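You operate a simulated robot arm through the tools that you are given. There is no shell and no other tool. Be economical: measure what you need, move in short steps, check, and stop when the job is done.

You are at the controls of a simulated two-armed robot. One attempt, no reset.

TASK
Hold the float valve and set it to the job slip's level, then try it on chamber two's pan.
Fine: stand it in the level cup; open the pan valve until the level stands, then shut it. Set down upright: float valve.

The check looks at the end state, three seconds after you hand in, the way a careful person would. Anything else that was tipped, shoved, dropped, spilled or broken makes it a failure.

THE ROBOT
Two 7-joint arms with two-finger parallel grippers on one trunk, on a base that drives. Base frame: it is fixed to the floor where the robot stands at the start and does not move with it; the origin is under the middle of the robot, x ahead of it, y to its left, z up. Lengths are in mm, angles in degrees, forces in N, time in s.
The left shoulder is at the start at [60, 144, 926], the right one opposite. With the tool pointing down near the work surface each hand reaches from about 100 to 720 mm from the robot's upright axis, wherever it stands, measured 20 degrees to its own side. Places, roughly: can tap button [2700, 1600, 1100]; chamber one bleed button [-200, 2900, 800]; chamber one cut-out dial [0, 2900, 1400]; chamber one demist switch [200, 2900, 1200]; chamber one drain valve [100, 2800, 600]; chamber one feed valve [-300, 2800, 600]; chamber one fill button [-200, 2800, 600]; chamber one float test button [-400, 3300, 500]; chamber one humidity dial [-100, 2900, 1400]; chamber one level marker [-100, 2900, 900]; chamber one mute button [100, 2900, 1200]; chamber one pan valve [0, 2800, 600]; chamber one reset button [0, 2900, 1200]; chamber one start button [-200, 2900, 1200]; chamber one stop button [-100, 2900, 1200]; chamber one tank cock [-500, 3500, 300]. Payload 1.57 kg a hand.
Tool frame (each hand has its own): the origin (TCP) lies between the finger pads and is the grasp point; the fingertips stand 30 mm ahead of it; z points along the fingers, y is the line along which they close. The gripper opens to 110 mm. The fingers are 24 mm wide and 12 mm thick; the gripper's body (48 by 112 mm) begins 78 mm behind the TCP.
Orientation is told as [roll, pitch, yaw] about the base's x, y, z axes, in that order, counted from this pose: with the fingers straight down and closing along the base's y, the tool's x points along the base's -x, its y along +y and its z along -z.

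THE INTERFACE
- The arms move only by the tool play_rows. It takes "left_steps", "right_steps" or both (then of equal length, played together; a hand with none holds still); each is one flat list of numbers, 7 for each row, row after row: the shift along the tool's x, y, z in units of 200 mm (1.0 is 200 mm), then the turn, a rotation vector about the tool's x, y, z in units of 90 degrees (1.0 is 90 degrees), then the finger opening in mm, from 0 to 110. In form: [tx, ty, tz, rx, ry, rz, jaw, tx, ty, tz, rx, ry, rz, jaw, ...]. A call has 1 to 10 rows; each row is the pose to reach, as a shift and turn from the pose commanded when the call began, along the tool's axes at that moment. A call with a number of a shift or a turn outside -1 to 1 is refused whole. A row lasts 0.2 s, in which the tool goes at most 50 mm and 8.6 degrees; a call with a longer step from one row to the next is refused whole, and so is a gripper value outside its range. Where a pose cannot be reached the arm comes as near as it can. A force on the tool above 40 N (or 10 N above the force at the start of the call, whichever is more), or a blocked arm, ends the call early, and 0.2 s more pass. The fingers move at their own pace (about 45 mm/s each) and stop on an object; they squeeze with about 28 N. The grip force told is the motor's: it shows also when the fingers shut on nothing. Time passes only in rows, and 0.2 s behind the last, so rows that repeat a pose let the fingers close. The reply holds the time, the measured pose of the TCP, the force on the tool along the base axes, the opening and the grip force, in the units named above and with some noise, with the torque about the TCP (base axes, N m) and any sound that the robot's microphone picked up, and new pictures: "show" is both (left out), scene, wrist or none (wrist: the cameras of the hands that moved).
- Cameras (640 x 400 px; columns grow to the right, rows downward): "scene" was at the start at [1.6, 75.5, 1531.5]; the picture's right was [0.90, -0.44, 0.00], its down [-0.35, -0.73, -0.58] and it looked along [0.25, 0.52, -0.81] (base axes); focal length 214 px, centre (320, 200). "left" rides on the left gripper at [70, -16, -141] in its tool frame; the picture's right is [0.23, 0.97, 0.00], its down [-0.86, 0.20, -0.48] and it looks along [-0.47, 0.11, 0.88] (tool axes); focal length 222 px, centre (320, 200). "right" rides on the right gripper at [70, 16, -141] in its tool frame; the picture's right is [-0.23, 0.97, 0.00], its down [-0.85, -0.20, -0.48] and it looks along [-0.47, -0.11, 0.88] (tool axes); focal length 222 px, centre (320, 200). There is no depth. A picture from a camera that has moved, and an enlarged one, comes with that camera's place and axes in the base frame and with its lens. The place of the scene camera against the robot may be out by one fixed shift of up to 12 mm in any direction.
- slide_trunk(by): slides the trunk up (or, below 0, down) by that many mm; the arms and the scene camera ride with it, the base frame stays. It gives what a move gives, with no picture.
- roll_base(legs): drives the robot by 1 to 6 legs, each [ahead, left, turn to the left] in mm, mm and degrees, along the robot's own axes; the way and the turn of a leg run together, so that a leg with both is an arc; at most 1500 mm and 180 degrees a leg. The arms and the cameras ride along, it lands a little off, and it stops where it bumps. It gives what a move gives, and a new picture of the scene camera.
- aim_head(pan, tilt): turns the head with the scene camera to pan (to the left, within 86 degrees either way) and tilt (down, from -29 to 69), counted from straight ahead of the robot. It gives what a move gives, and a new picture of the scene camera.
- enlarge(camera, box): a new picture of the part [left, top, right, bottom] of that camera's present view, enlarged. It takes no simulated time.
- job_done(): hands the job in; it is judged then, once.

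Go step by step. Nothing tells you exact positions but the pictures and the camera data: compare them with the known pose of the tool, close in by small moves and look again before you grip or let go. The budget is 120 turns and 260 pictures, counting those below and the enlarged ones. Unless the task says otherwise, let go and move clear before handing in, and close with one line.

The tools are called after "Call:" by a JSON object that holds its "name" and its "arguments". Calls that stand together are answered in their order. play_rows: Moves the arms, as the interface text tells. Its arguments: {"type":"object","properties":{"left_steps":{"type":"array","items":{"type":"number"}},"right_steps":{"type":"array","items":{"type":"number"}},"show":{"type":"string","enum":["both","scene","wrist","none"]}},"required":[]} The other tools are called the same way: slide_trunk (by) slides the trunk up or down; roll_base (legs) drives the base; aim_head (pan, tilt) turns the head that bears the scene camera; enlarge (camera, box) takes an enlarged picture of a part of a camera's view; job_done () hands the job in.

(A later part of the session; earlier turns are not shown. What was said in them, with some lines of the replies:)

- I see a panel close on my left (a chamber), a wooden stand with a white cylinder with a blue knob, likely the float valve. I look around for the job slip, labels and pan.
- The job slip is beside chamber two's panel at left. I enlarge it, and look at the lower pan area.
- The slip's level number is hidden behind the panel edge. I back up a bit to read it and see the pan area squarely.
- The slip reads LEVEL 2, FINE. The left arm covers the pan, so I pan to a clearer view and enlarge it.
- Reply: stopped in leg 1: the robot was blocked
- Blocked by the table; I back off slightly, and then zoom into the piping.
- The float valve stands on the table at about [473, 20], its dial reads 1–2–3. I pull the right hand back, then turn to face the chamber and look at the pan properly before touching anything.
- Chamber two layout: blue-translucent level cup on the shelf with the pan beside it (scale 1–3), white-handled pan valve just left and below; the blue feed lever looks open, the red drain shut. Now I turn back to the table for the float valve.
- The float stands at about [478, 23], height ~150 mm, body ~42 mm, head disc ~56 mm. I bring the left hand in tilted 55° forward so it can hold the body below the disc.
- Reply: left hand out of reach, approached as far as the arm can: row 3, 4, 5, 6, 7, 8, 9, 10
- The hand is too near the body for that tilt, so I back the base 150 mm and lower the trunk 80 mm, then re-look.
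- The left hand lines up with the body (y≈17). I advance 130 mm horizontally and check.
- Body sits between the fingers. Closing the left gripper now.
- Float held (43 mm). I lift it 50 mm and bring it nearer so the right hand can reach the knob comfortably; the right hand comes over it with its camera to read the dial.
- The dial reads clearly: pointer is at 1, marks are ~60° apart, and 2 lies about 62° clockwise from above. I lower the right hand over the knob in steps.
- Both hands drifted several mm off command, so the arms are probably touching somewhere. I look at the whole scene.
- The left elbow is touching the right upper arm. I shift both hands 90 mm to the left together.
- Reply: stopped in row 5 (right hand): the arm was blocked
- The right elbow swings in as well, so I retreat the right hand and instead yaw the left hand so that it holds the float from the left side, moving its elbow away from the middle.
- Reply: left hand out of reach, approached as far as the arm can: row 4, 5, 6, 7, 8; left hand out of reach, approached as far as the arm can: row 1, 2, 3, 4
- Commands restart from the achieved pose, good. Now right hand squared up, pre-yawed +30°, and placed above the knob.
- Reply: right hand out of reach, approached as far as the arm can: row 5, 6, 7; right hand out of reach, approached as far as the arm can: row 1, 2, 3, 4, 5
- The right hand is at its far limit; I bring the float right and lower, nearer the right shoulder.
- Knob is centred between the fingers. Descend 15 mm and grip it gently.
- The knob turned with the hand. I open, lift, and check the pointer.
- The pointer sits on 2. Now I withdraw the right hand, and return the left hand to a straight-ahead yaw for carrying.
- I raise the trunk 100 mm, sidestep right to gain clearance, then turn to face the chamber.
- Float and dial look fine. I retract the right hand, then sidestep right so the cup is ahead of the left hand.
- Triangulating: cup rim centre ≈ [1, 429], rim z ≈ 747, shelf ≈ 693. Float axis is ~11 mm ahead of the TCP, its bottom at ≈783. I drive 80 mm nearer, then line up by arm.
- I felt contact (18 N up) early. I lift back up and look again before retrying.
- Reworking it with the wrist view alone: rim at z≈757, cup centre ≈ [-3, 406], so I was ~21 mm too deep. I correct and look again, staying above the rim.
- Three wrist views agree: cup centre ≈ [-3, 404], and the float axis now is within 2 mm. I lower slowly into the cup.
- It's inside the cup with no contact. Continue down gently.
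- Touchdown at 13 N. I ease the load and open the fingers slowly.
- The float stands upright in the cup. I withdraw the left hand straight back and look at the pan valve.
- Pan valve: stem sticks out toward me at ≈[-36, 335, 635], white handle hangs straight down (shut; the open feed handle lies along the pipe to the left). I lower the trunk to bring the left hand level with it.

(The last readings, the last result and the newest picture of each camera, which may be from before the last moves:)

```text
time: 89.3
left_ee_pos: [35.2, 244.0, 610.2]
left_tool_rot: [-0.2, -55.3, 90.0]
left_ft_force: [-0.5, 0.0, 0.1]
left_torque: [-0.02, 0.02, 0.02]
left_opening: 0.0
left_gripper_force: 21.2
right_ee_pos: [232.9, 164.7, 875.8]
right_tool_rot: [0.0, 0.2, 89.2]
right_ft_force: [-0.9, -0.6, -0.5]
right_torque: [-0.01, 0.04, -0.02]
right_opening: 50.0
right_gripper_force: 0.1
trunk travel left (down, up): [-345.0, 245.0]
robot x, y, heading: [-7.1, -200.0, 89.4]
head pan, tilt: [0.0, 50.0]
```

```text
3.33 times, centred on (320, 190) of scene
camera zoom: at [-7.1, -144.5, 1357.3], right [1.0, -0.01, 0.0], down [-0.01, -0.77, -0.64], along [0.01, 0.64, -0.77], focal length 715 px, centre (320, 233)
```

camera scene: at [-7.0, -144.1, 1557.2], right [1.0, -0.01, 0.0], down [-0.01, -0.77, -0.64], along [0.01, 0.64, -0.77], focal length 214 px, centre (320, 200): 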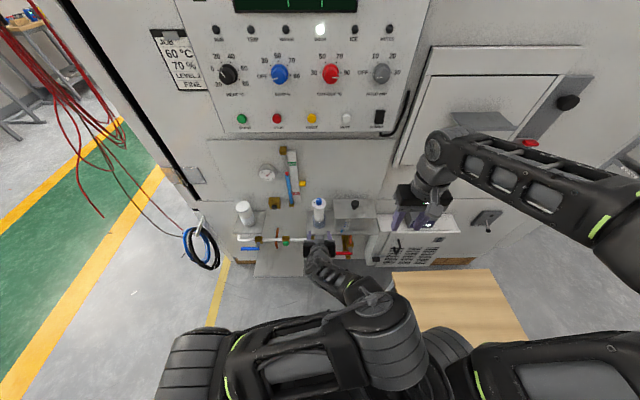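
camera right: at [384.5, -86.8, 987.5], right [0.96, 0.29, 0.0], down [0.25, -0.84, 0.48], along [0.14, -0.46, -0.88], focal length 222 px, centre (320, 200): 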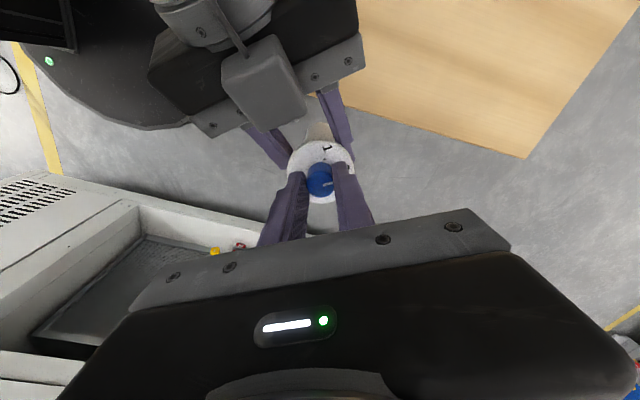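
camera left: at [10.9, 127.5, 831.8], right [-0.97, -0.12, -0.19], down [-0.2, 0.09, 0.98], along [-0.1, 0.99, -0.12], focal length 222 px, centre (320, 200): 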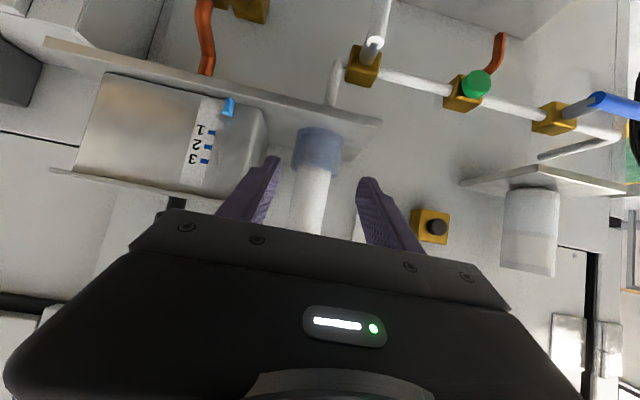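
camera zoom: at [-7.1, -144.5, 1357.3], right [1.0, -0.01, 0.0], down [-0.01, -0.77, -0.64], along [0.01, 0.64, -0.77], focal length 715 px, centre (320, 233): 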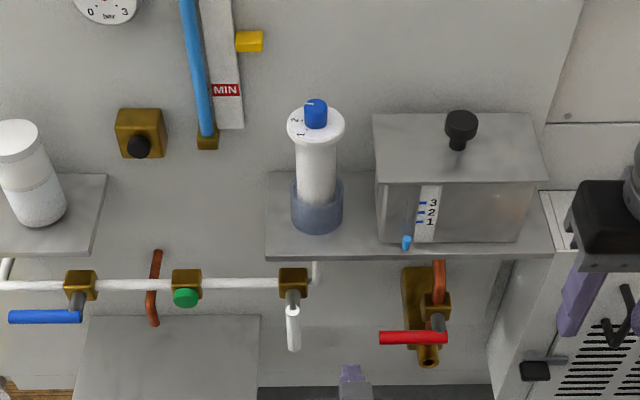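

The handle tip is at about [-33, 322, 563], pivot ≈ z 640. I bring the closed left fingers to the right side of the handle.

Call:
{"name": "play_rows", "arguments": {"left_steps": [-0.03, 0, 0.117, 0, 0, 0, 0, -0.06, 0.05, 0.234, 0, 0, 0, 0, -0.093, 0.12, 0.35, 0, 0, 0, 0, -0.093, 0.2, 0.35, 0, 0, 0, 0, -0.093, 0.2, 0.35, 0, 0, 0, 0], "show": "none"}}

Call:
{"name": "enlarge", "arguments": {"camera": "left", "box": [220, 100, 460, 250]}}

Call:
{"name": "enlarge", "arguments": {"camera": "scene", "box": [270, 180, 370, 240]}}

```text
time: 90.5
left_ee_pos: [-3.6, 310.8, 586.3]
left_tool_rot: [-0.2, -55.2, 89.7]
left_ft_force: [0.5, -0.3, -0.4]
left_torque: [0.02, 0.04, 0.01]
left_opening: 0.2
left_gripper_force: 21.1
right_ee_pos: [232.8, 164.7, 876.0]
right_tool_rot: [0.0, 0.1, 89.1]
right_ft_force: [0.5, 0.3, -0.3]
right_torque: [-0.01, -0.05, 0.03]
right_opening: 50.3
right_gripper_force: 0.2
trunk travel left (down, up): [-345.0, 245.0]
robot x, y, heading: [-7.0, -202.2, 89.4]
head pan, tilt: [0.0, 50.0]
```

```text
2.67 times, centred on (340, 175) of left
camera zoom: at [11.8, 155.8, 607.6], right [-0.97, -0.12, -0.19], down [-0.2, 0.09, 0.98], along [-0.1, 0.99, -0.12], focal length 592 px, centre (267, 267)
```

zoom: 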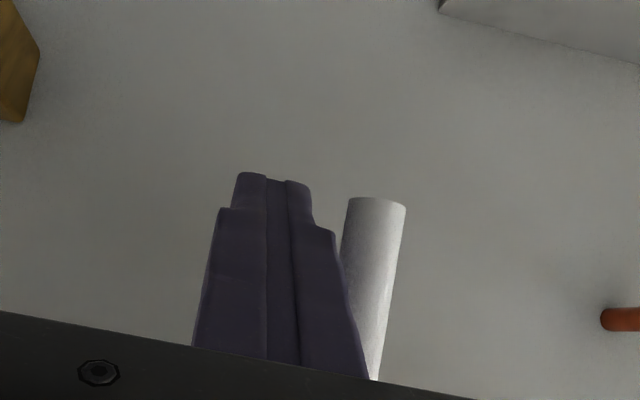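

```text
6.40 times, centred on (320, 210) of scene
camera zoom: at [-7.1, -144.5, 1357.2], right [1.0, -0.01, 0.0], down [-0.01, -0.77, -0.64], along [0.01, 0.64, -0.77], focal length 1373 px, centre (320, 136)
```

zoom: 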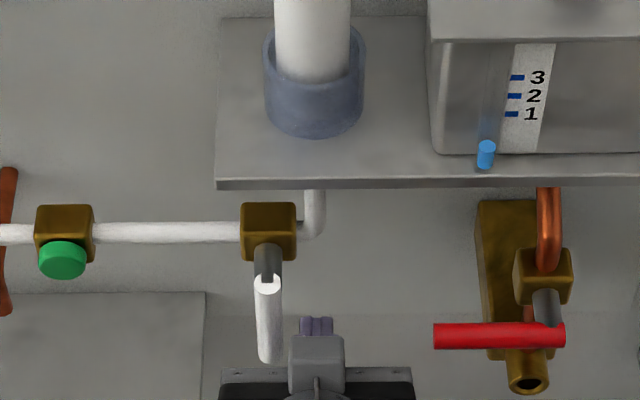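

Call:
{"name": "play_rows", "arguments": {"left_steps": [0.01, 0.06, 0.007, 0, 0, 0, 0, 0.0205, 0.118, 0.0144, 0, 0, 0, 0, 0.0164, 0.2, 0.0115, 0, 0, 0, 0, 0.0164, 0.2, 0.0115, 0, 0, 0, 0], "show": "none"}}

Call:
{"name": "enlarge", "arguments": {"camera": "scene", "box": [270, 170, 370, 240]}}

```text
time: 91.5
left_ee_pos: [-43.8, 311.8, 581.3]
left_tool_rot: [-0.2, -55.4, 89.6]
left_ft_force: [4.0, -9.1, 0.3]
left_torque: [0.07, 0.1, 0.08]
left_opening: 0.2
left_gripper_force: 21.4
right_ee_pos: [233.1, 164.4, 877.2]
right_tool_rot: [-0.1, 0.0, 89.2]
right_ft_force: [0.0, 0.4, 0.2]
right_torque: [-0.02, 0.01, 0.01]
right_opening: 50.1
right_gripper_force: 0.1
trunk travel left (down, up): [-345.0, 245.0]
robot x, y, heading: [-9.3, -196.9, 89.2]
head pan, tilt: [0.0, 50.0]
```

```text
5.71 times, centred on (320, 205) of scene
camera zoom: at [-6.7, -145.2, 1357.2], right [1.0, -0.01, 0.0], down [-0.01, -0.77, -0.64], along [0.01, 0.64, -0.77], focal length 1226 px, centre (320, 171)
```

zoom: 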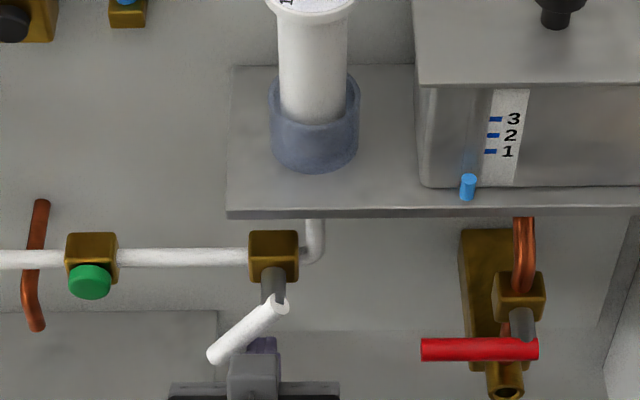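

The handle swings left as expected. I finish the quarter turn.

Call:
{"name": "play_rows", "arguments": {"left_steps": [-0.02, 0.08, -0.0145, 0, 0, 0, 0, -0.057, 0.15, -0.04, 0, 0, 0, 0, -0.106, 0.21, -0.0745, 0, 0, 0, 0, -0.168, 0.245, -0.1175, 0, 0, 0, 0, -0.176, 0.245, -0.123, 0, 0, 0, 0], "show": "none"}}

Call:
{"name": "enlarge", "arguments": {"camera": "scene", "box": [270, 150, 390, 240]}}

```text
time: 92.7
left_ee_pos: [-94.0, 311.6, 620.9]
left_tool_rot: [0.0, -55.1, 89.6]
left_ft_force: [-1.6, -4.3, -15.6]
left_torque: [-0.04, -0.01, 0.06]
left_opening: 0.1
left_gripper_force: 21.5
right_ee_pos: [231.5, 164.9, 875.8]
right_tool_rot: [0.0, 0.0, 89.2]
right_ft_force: [-0.7, -0.2, -0.1]
right_torque: [0.0, -0.03, 0.0]
right_opening: 50.3
right_gripper_force: 0.1
trunk travel left (down, up): [-345.0, 245.0]
robot x, y, heading: [-8.3, -201.1, 89.1]
head pan, tilt: [0.0, 50.0]
```

```text
4.44 times, centred on (330, 195) of scene
camera zoom: at [-7.3, -143.5, 1356.8], right [1.0, -0.01, 0.0], down [-0.01, -0.77, -0.64], along [0.01, 0.64, -0.77], focal length 953 px, centre (276, 222)
```

zoom: 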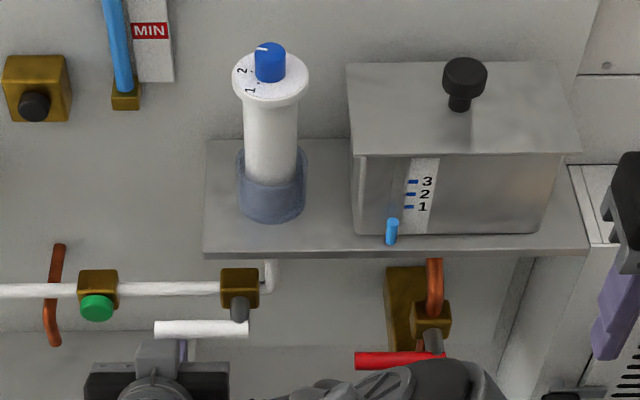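

The handle now lies along the pipe: open. I ease off it and watch the pan level.

Call:
{"name": "play_rows", "arguments": {"left_steps": [0.03, 0, 0.02, 0, 0, 0, 0, 0.06, 0, 0.04, 0, 0, 0, 0, 0.06, 0, 0.04, 0, 0, 0, 0, 0.06, 0, 0.04, 0, 0, 0, 0, 0.06, 0, 0.04, 0, 0, 0, 0], "show": "none"}}

Call:
{"name": "enlarge", "arguments": {"camera": "scene", "box": [335, 180, 375, 210]}}

Call:
{"name": "enlarge", "arguments": {"camera": "right", "box": [0, 0, 640, 400]}}

```text
time: 93.9
left_ee_pos: [-92.5, 311.3, 609.9]
left_tool_rot: [-0.1, -55.3, 89.7]
left_ft_force: [-0.2, 0.1, 0.0]
left_torque: [-0.03, -0.03, 0.01]
left_opening: 0.0
left_gripper_force: 21.4
right_ee_pos: [232.7, 164.5, 876.1]
right_tool_rot: [0.1, 0.2, 89.2]
right_ft_force: [-0.3, 1.0, -0.7]
right_torque: [-0.05, 0.02, 0.03]
right_opening: 49.9
right_gripper_force: 0.0
trunk travel left (down, up): [-345.0, 245.0]
robot x, y, heading: [-7.0, -200.4, 89.1]
head pan, tilt: [0.0, 50.0]
```

```text
13.33 times, centred on (355, 195) of scene
camera zoom: at [-7.1, -144.4, 1357.2], right [1.0, -0.01, 0.0], down [-0.01, -0.77, -0.64], along [0.01, 0.64, -0.77], focal length 2860 px, centre (-147, 267)
```

zoom: 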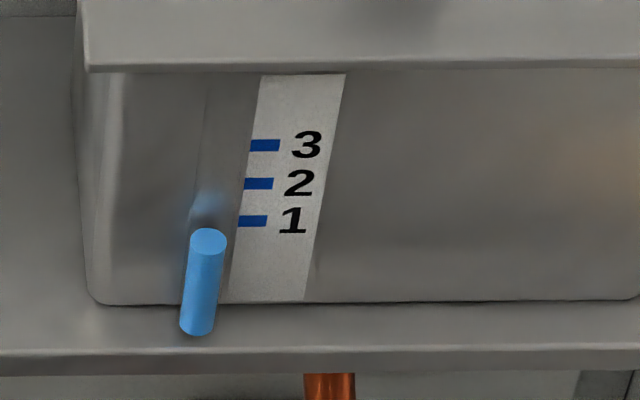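

```text
1.00 times, centred on (320, 200) of right
camera zoom: at [215.4, 94.7, 1017.7], right [-0.97, 0.24, 0.0], down [0.21, 0.85, 0.48], along [0.12, 0.46, -0.88], focal length 222 px, centre (320, 200)
```

zoom: 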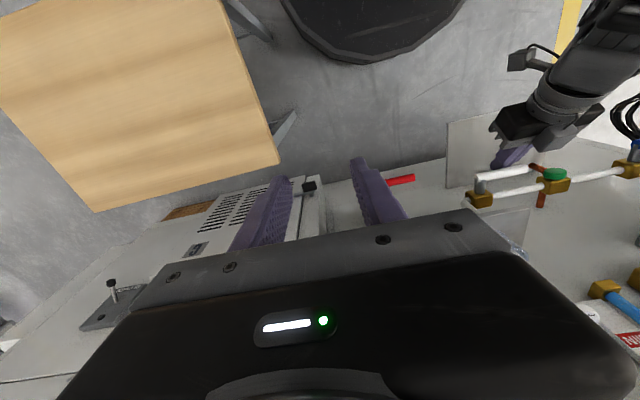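

Call:
{"name": "play_rows", "arguments": {"left_steps": [0, 0, 0, 0, 0, 0, 0, 0, 0, 0, 0, 0, 0, 0, 0, 0, 0, 0, 0, 0, 0, 0, 0, 0, 0, 0, 0, 0, 0, 0, 0, 0, 0, 0, 0, 0, 0, 0, 0, 0, 0, 0, 0, 0, 0, 0, 0, 0, 0, 0, 0, 0, 0, 0, 0, 0, 0, 0, 0, 0, 0, 0, 0, 0, 0, 0, 0, 0, 0, 0], "show": "none"}}

Call:
{"name": "enlarge", "arguments": {"camera": "scene", "box": [335, 180, 375, 210]}}

```text
time: 96.1
left_ee_pos: [-94.2, 310.8, 609.6]
left_tool_rot: [0.0, -55.3, 89.7]
left_ft_force: [0.9, -0.2, -0.2]
left_torque: [0.01, -0.01, -0.01]
left_opening: 0.2
left_gripper_force: 21.4
right_ee_pos: [231.5, 164.2, 876.4]
right_tool_rot: [0.0, 0.2, 89.2]
right_ft_force: [-0.9, 0.5, -0.4]
right_torque: [0.0, 0.0, 0.0]
right_opening: 50.2
right_gripper_force: 0.1
trunk travel left (down, up): [-345.0, 245.0]
robot x, y, heading: [-9.5, -200.8, 89.3]
head pan, tilt: [0.0, 50.0]
```

```text
13.33 times, centred on (355, 195) of scene
camera zoom: at [-7.1, -144.4, 1357.2], right [1.0, -0.01, 0.0], down [-0.01, -0.77, -0.64], along [0.01, 0.64, -0.77], focal length 2860 px, centre (-147, 267)
```

zoom: 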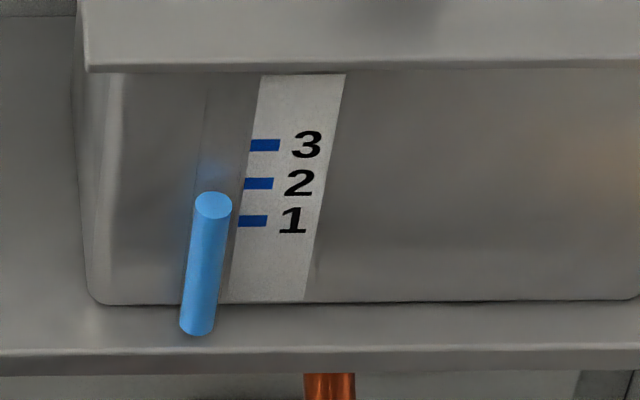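

The blue level column is rising. I keep watching.

Call:
{"name": "play_rows", "arguments": {"left_steps": [0, 0, 0, 0, 0, 0, 0, 0, 0, 0, 0, 0, 0, 0, 0, 0, 0, 0, 0, 0, 0, 0, 0, 0, 0, 0, 0, 0, 0, 0, 0, 0, 0, 0, 0, 0, 0, 0, 0, 0, 0, 0], "show": "none"}}

Call:
{"name": "enlarge", "arguments": {"camera": "scene", "box": [335, 180, 375, 210]}}

```text
time: 97.5
left_ee_pos: [-93.5, 311.4, 609.1]
left_tool_rot: [-0.2, -55.4, 89.7]
left_ft_force: [0.3, 0.0, 0.4]
left_torque: [0.03, 0.0, 0.01]
left_opening: 0.0
left_gripper_force: 21.3
right_ee_pos: [232.6, 162.9, 877.1]
right_tool_rot: [0.0, 0.1, 89.3]
right_ft_force: [0.2, 0.8, 0.3]
right_torque: [-0.01, -0.01, -0.01]
right_opening: 50.2
right_gripper_force: 0.0
trunk travel left (down, up): [-345.0, 245.0]
robot x, y, heading: [-7.7, -202.8, 89.1]
head pan, tilt: [0.0, 50.0]
```

```text
13.33 times, centred on (355, 195) of scene
camera zoom: at [-7.1, -144.4, 1357.2], right [1.0, -0.01, 0.0], down [-0.01, -0.77, -0.64], along [0.01, 0.64, -0.77], focal length 2860 px, centre (-147, 267)
```

zoom: 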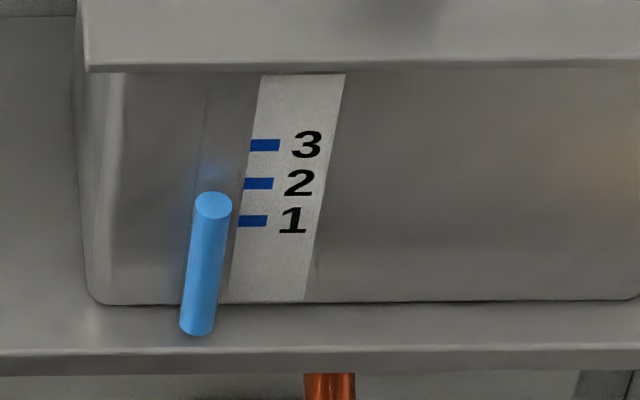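

The level stands at 2. Now I bring the fingers above the handle to shut the valve.

Call:
{"name": "play_rows", "arguments": {"left_steps": [0.072, 0, -0.1025, 0, 0, 0, 0, 0.1435, 0, -0.205, 0, 0, 0, 0, 0.0, 0, -0.305, 0, 0, 0, 0, -0.1435, 0, -0.406, 0, 0, 0, 0, -0.215, 0, -0.3035, 0, 0, 0, 0, -0.287, 0, -0.201, 0, 0, 0, 0, -0.287, 0, -0.201, 0, 0, 0, 0], "show": "none"}}

Call:
{"name": "enlarge", "arguments": {"camera": "scene", "box": [250, 160, 370, 250]}}

Call:
{"name": "enlarge", "arguments": {"camera": "left", "box": [200, 100, 440, 250]}}

```text
time: 99.1
left_ee_pos: [-94.4, 310.1, 680.4]
left_tool_rot: [-0.1, -55.3, 89.7]
left_ft_force: [-0.5, 1.2, 0.6]
left_torque: [0.0, 0.01, 0.01]
left_opening: 0.1
left_gripper_force: 21.1
left hand out of reach, approached as far as the arm can: row 4
right_ee_pos: [231.3, 165.3, 874.9]
right_tool_rot: [0.0, 0.1, 89.2]
right_ft_force: [-0.8, 0.1, -0.5]
right_torque: [0.02, -0.04, 0.02]
right_opening: 50.0
right_gripper_force: 0.1
trunk travel left (down, up): [-345.0, 245.0]
robot x, y, heading: [-7.3, -200.0, 89.2]
head pan, tilt: [0.0, 50.0]
```

```text
4.44 times, centred on (310, 205) of scene
camera zoom: at [-7.1, -144.3, 1357.2], right [1.0, -0.01, 0.0], down [-0.01, -0.77, -0.64], along [0.01, 0.64, -0.77], focal length 953 px, centre (364, 178)
```

zoom: 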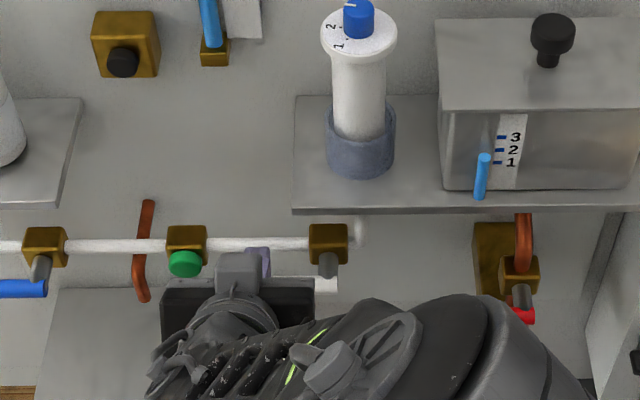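

```text
2.67 times, centred on (320, 175) of left
camera zoom: at [-79.7, 154.7, 702.7], right [-0.97, -0.12, -0.19], down [-0.2, 0.09, 0.98], along [-0.1, 0.99, -0.12], focal length 592 px, centre (320, 267)
```

zoom: 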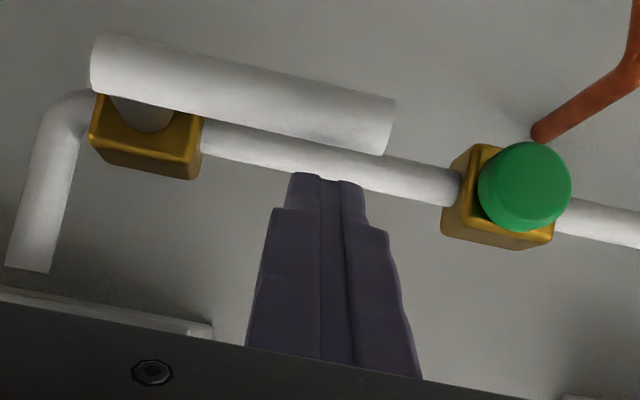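

Call:
{"name": "play_rows", "arguments": {"left_steps": [0.061, 0.005, 0.043, 0, 0, 0, 0, 0.119, 0.01, 0.083, 0, 0, 0, 0, 0.188, 0.01, 0.132, 0, 0, 0, 0, 0.254, -0.015, 0.178, 0, 0, 0, 0, 0.311, -0.06, 0.218, 0, 0, 0, 0, 0.356, -0.12, 0.25, 0, 0, 0, 0, 0.389, -0.195, 0.273, 0, 0, 0, 0, 0.389, -0.205, 0.273, 0, 0, 0, 0, 0.389, -0.205, 0.273, 0, 0, 0, 0], "show": "none"}}

Call:
{"name": "enlarge", "arguments": {"camera": "scene", "box": [250, 160, 370, 250]}}

Call:
{"name": "enlarge", "arguments": {"camera": "left", "box": [160, 50, 480, 250]}}

```text
time: 101.1
left_ee_pos: [-52.4, 310.3, 584.5]
left_tool_rot: [0.0, -55.3, 89.5]
left_ft_force: [-1.8, 0.3, -1.8]
left_torque: [0.01, 0.04, 0.03]
left_opening: 0.0
left_gripper_force: 20.8
right_ee_pos: [232.6, 164.0, 874.8]
right_tool_rot: [0.0, 0.1, 89.2]
right_ft_force: [-0.6, -0.2, 0.6]
right_torque: [0.0, 0.02, -0.05]
right_opening: 49.8
right_gripper_force: 0.0
trunk travel left (down, up): [-345.0, 245.0]
robot x, y, heading: [-9.6, -202.3, 89.1]
head pan, tilt: [0.0, 50.0]
```

```text
4.44 times, centred on (310, 205) of scene
camera zoom: at [-7.2, -144.3, 1357.2], right [1.0, -0.01, 0.0], down [-0.01, -0.77, -0.64], along [0.01, 0.64, -0.77], focal length 953 px, centre (364, 178)
```

zoom: 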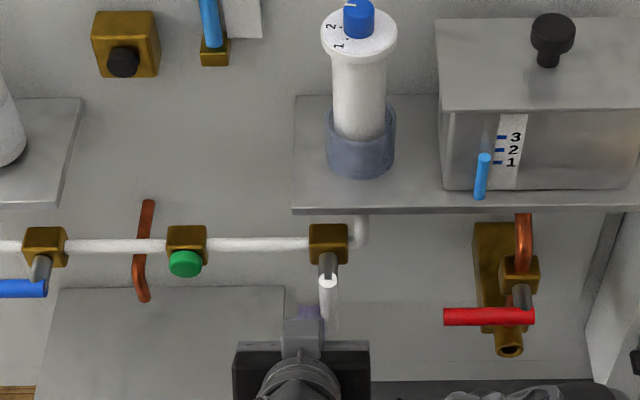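

```text
2.00 times, centred on (320, 150) of left
camera zoom: at [-37.5, 154.6, 607.1], right [-0.97, -0.12, -0.19], down [-0.2, 0.1, 0.98], along [-0.1, 0.99, -0.12], focal length 444 px, centre (320, 300)
```

zoom: 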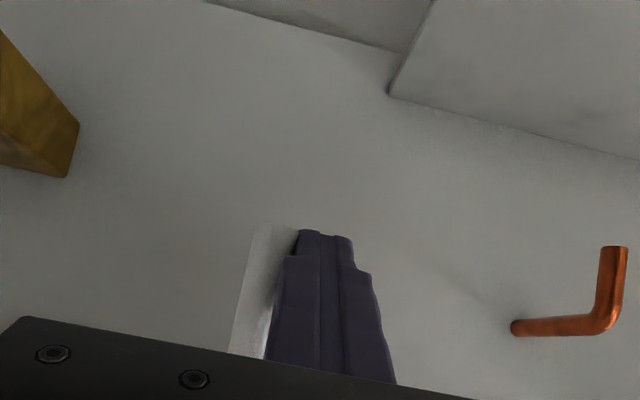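

Handle is nearly down; I nudge to the stop to be sure it is fully shut.

Call:
{"name": "play_rows", "arguments": {"left_steps": [0, -0.02, 0, 0, 0, 0, 0, 0, -0.04, 0, 0, 0, 0, 0, 0, -0.04, 0, 0, 0, 0, 0], "show": "none"}}

Call:
{"name": "enlarge", "arguments": {"camera": "scene", "box": [290, 200, 350, 245]}}

```text
time: 101.9
left_ee_pos: [-50.3, 311.5, 585.5]
left_tool_rot: [0.2, -55.2, 90.1]
left_ft_force: [-32.4, 0.1, 2.6]
left_torque: [0.03, -0.04, 0.3]
left_opening: 0.0
left_gripper_force: 21.2
right_ee_pos: [229.6, 165.2, 876.2]
right_tool_rot: [-0.1, 0.1, 89.2]
right_ft_force: [0.7, 1.0, -0.5]
right_torque: [0.0, 0.0, 0.0]
right_opening: 50.1
right_gripper_force: 0.0
trunk travel left (down, up): [-345.0, 245.0]
robot x, y, heading: [-8.9, -200.1, 89.3]
head pan, tilt: [0.0, 50.0]
```

```text
8.89 times, centred on (320, 222) of scene
camera zoom: at [-9.7, -144.5, 1357.3], right [1.0, -0.01, 0.0], down [-0.01, -0.77, -0.64], along [0.01, 0.64, -0.77], focal length 1906 px, centre (320, 0)
```

zoom: 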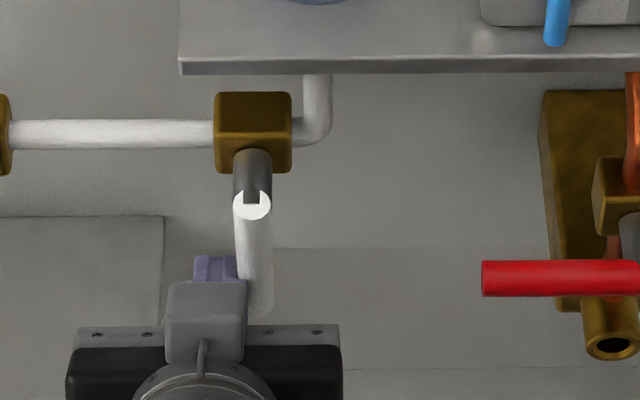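

At the stop (32 N): shut. I back away and take final looks.

Call:
{"name": "play_rows", "arguments": {"left_steps": [0, 0.05, 0, 0, 0, 0, 0, 0.1, 0.05, -0.143, 0, 0, 0, 0, 0.2, 0.05, -0.287, 0, 0, 0, 0, 0.3, 0.05, -0.43, 0, 0, 0, 0, 0.3, 0.05, -0.43, 0, 0, 0, 0], "show": "scene"}}

Call:
{"name": "enlarge", "arguments": {"camera": "scene", "box": [240, 130, 400, 250]}}

Call:
{"name": "enlarge", "arguments": {"camera": "scene", "box": [300, 140, 380, 210]}}

```text
time: 103.1
left_ee_pos: [-53.4, 222.3, 596.7]
left_tool_rot: [-1.8, -57.3, 92.0]
left_ft_force: [-0.1, 0.0, 0.7]
left_torque: [0.01, 0.02, 0.02]
left_opening: 0.1
left_gripper_force: 21.2
right_ee_pos: [231.5, 164.7, 876.4]
right_tool_rot: [-0.1, 0.0, 89.2]
right_ft_force: [-0.4, -0.5, -0.1]
right_torque: [-0.02, 0.02, -0.01]
right_opening: 50.1
right_gripper_force: 0.1
trunk travel left (down, up): [-345.0, 245.0]
robot x, y, heading: [-4.0, -203.1, 89.3]
head pan, tilt: [0.0, 50.0]
camera scene: at [-7.0, -144.6, 1357.2], right [1.0, -0.01, 0.0], down [-0.01, -0.77, -0.64], along [0.01, 0.64, -0.77], focal length 214 px, centre (320, 200)
```

scene: 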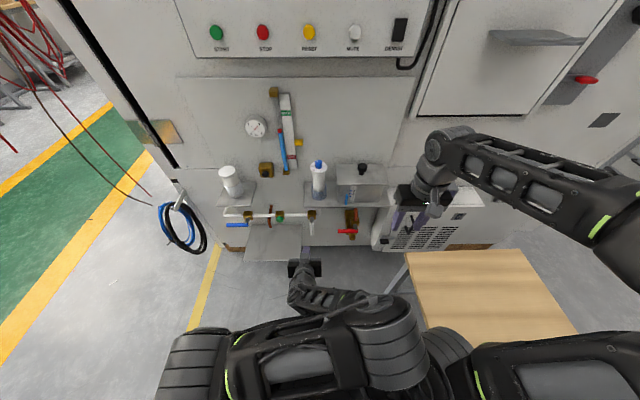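

```text
3.33 times, centred on (320, 190) of scene
camera zoom: at [-7.0, -144.6, 1357.2], right [1.0, -0.01, 0.0], down [-0.01, -0.77, -0.64], along [0.01, 0.64, -0.77], focal length 715 px, centre (320, 233)
```

zoom: 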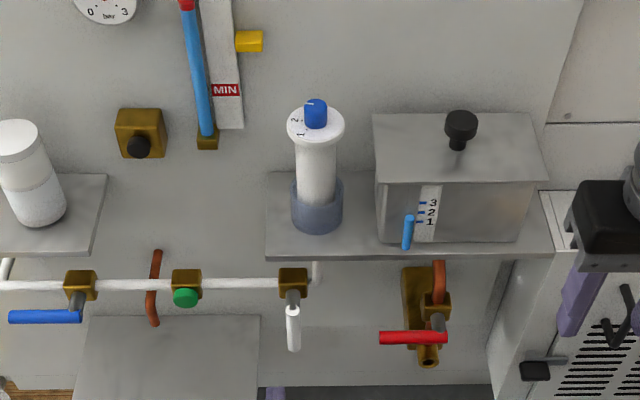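

```text
5.71 times, centred on (340, 175) of scene
camera zoom: at [-7.0, -144.6, 1357.2], right [1.0, -0.01, 0.0], down [-0.01, -0.77, -0.64], along [0.01, 0.64, -0.77], focal length 1226 px, centre (206, 343)
```

zoom: 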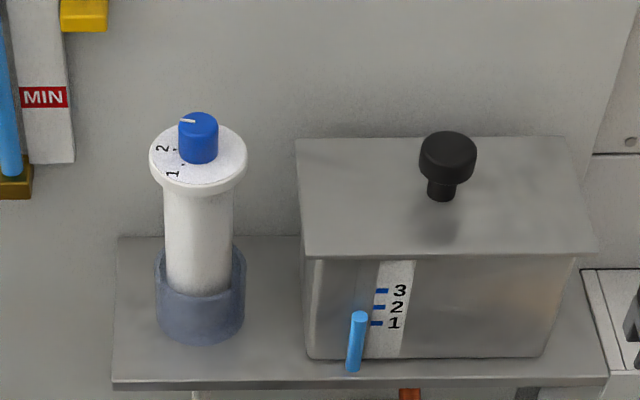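

The float valve stands upright in the level cup with its pointer on 2. The column stands at mark 2, the pan valve is down against its stop, and both hands are clear, so I hand in.

Call:
{"name": "job_done", "arguments": {}}

```text
The job is handed in.
```

I set the float valve to level 2, as the job slip says, and stood it upright in chamber two's level cup. I opened the pan valve until the level stood at mark 2, then shut it against its stop. On the way, the robot's base bumped the table while driving and stopped, the two arms touched briefly, and the float valve touched something once before it went into the cup; I saw nothing moved or damaged afterwards.
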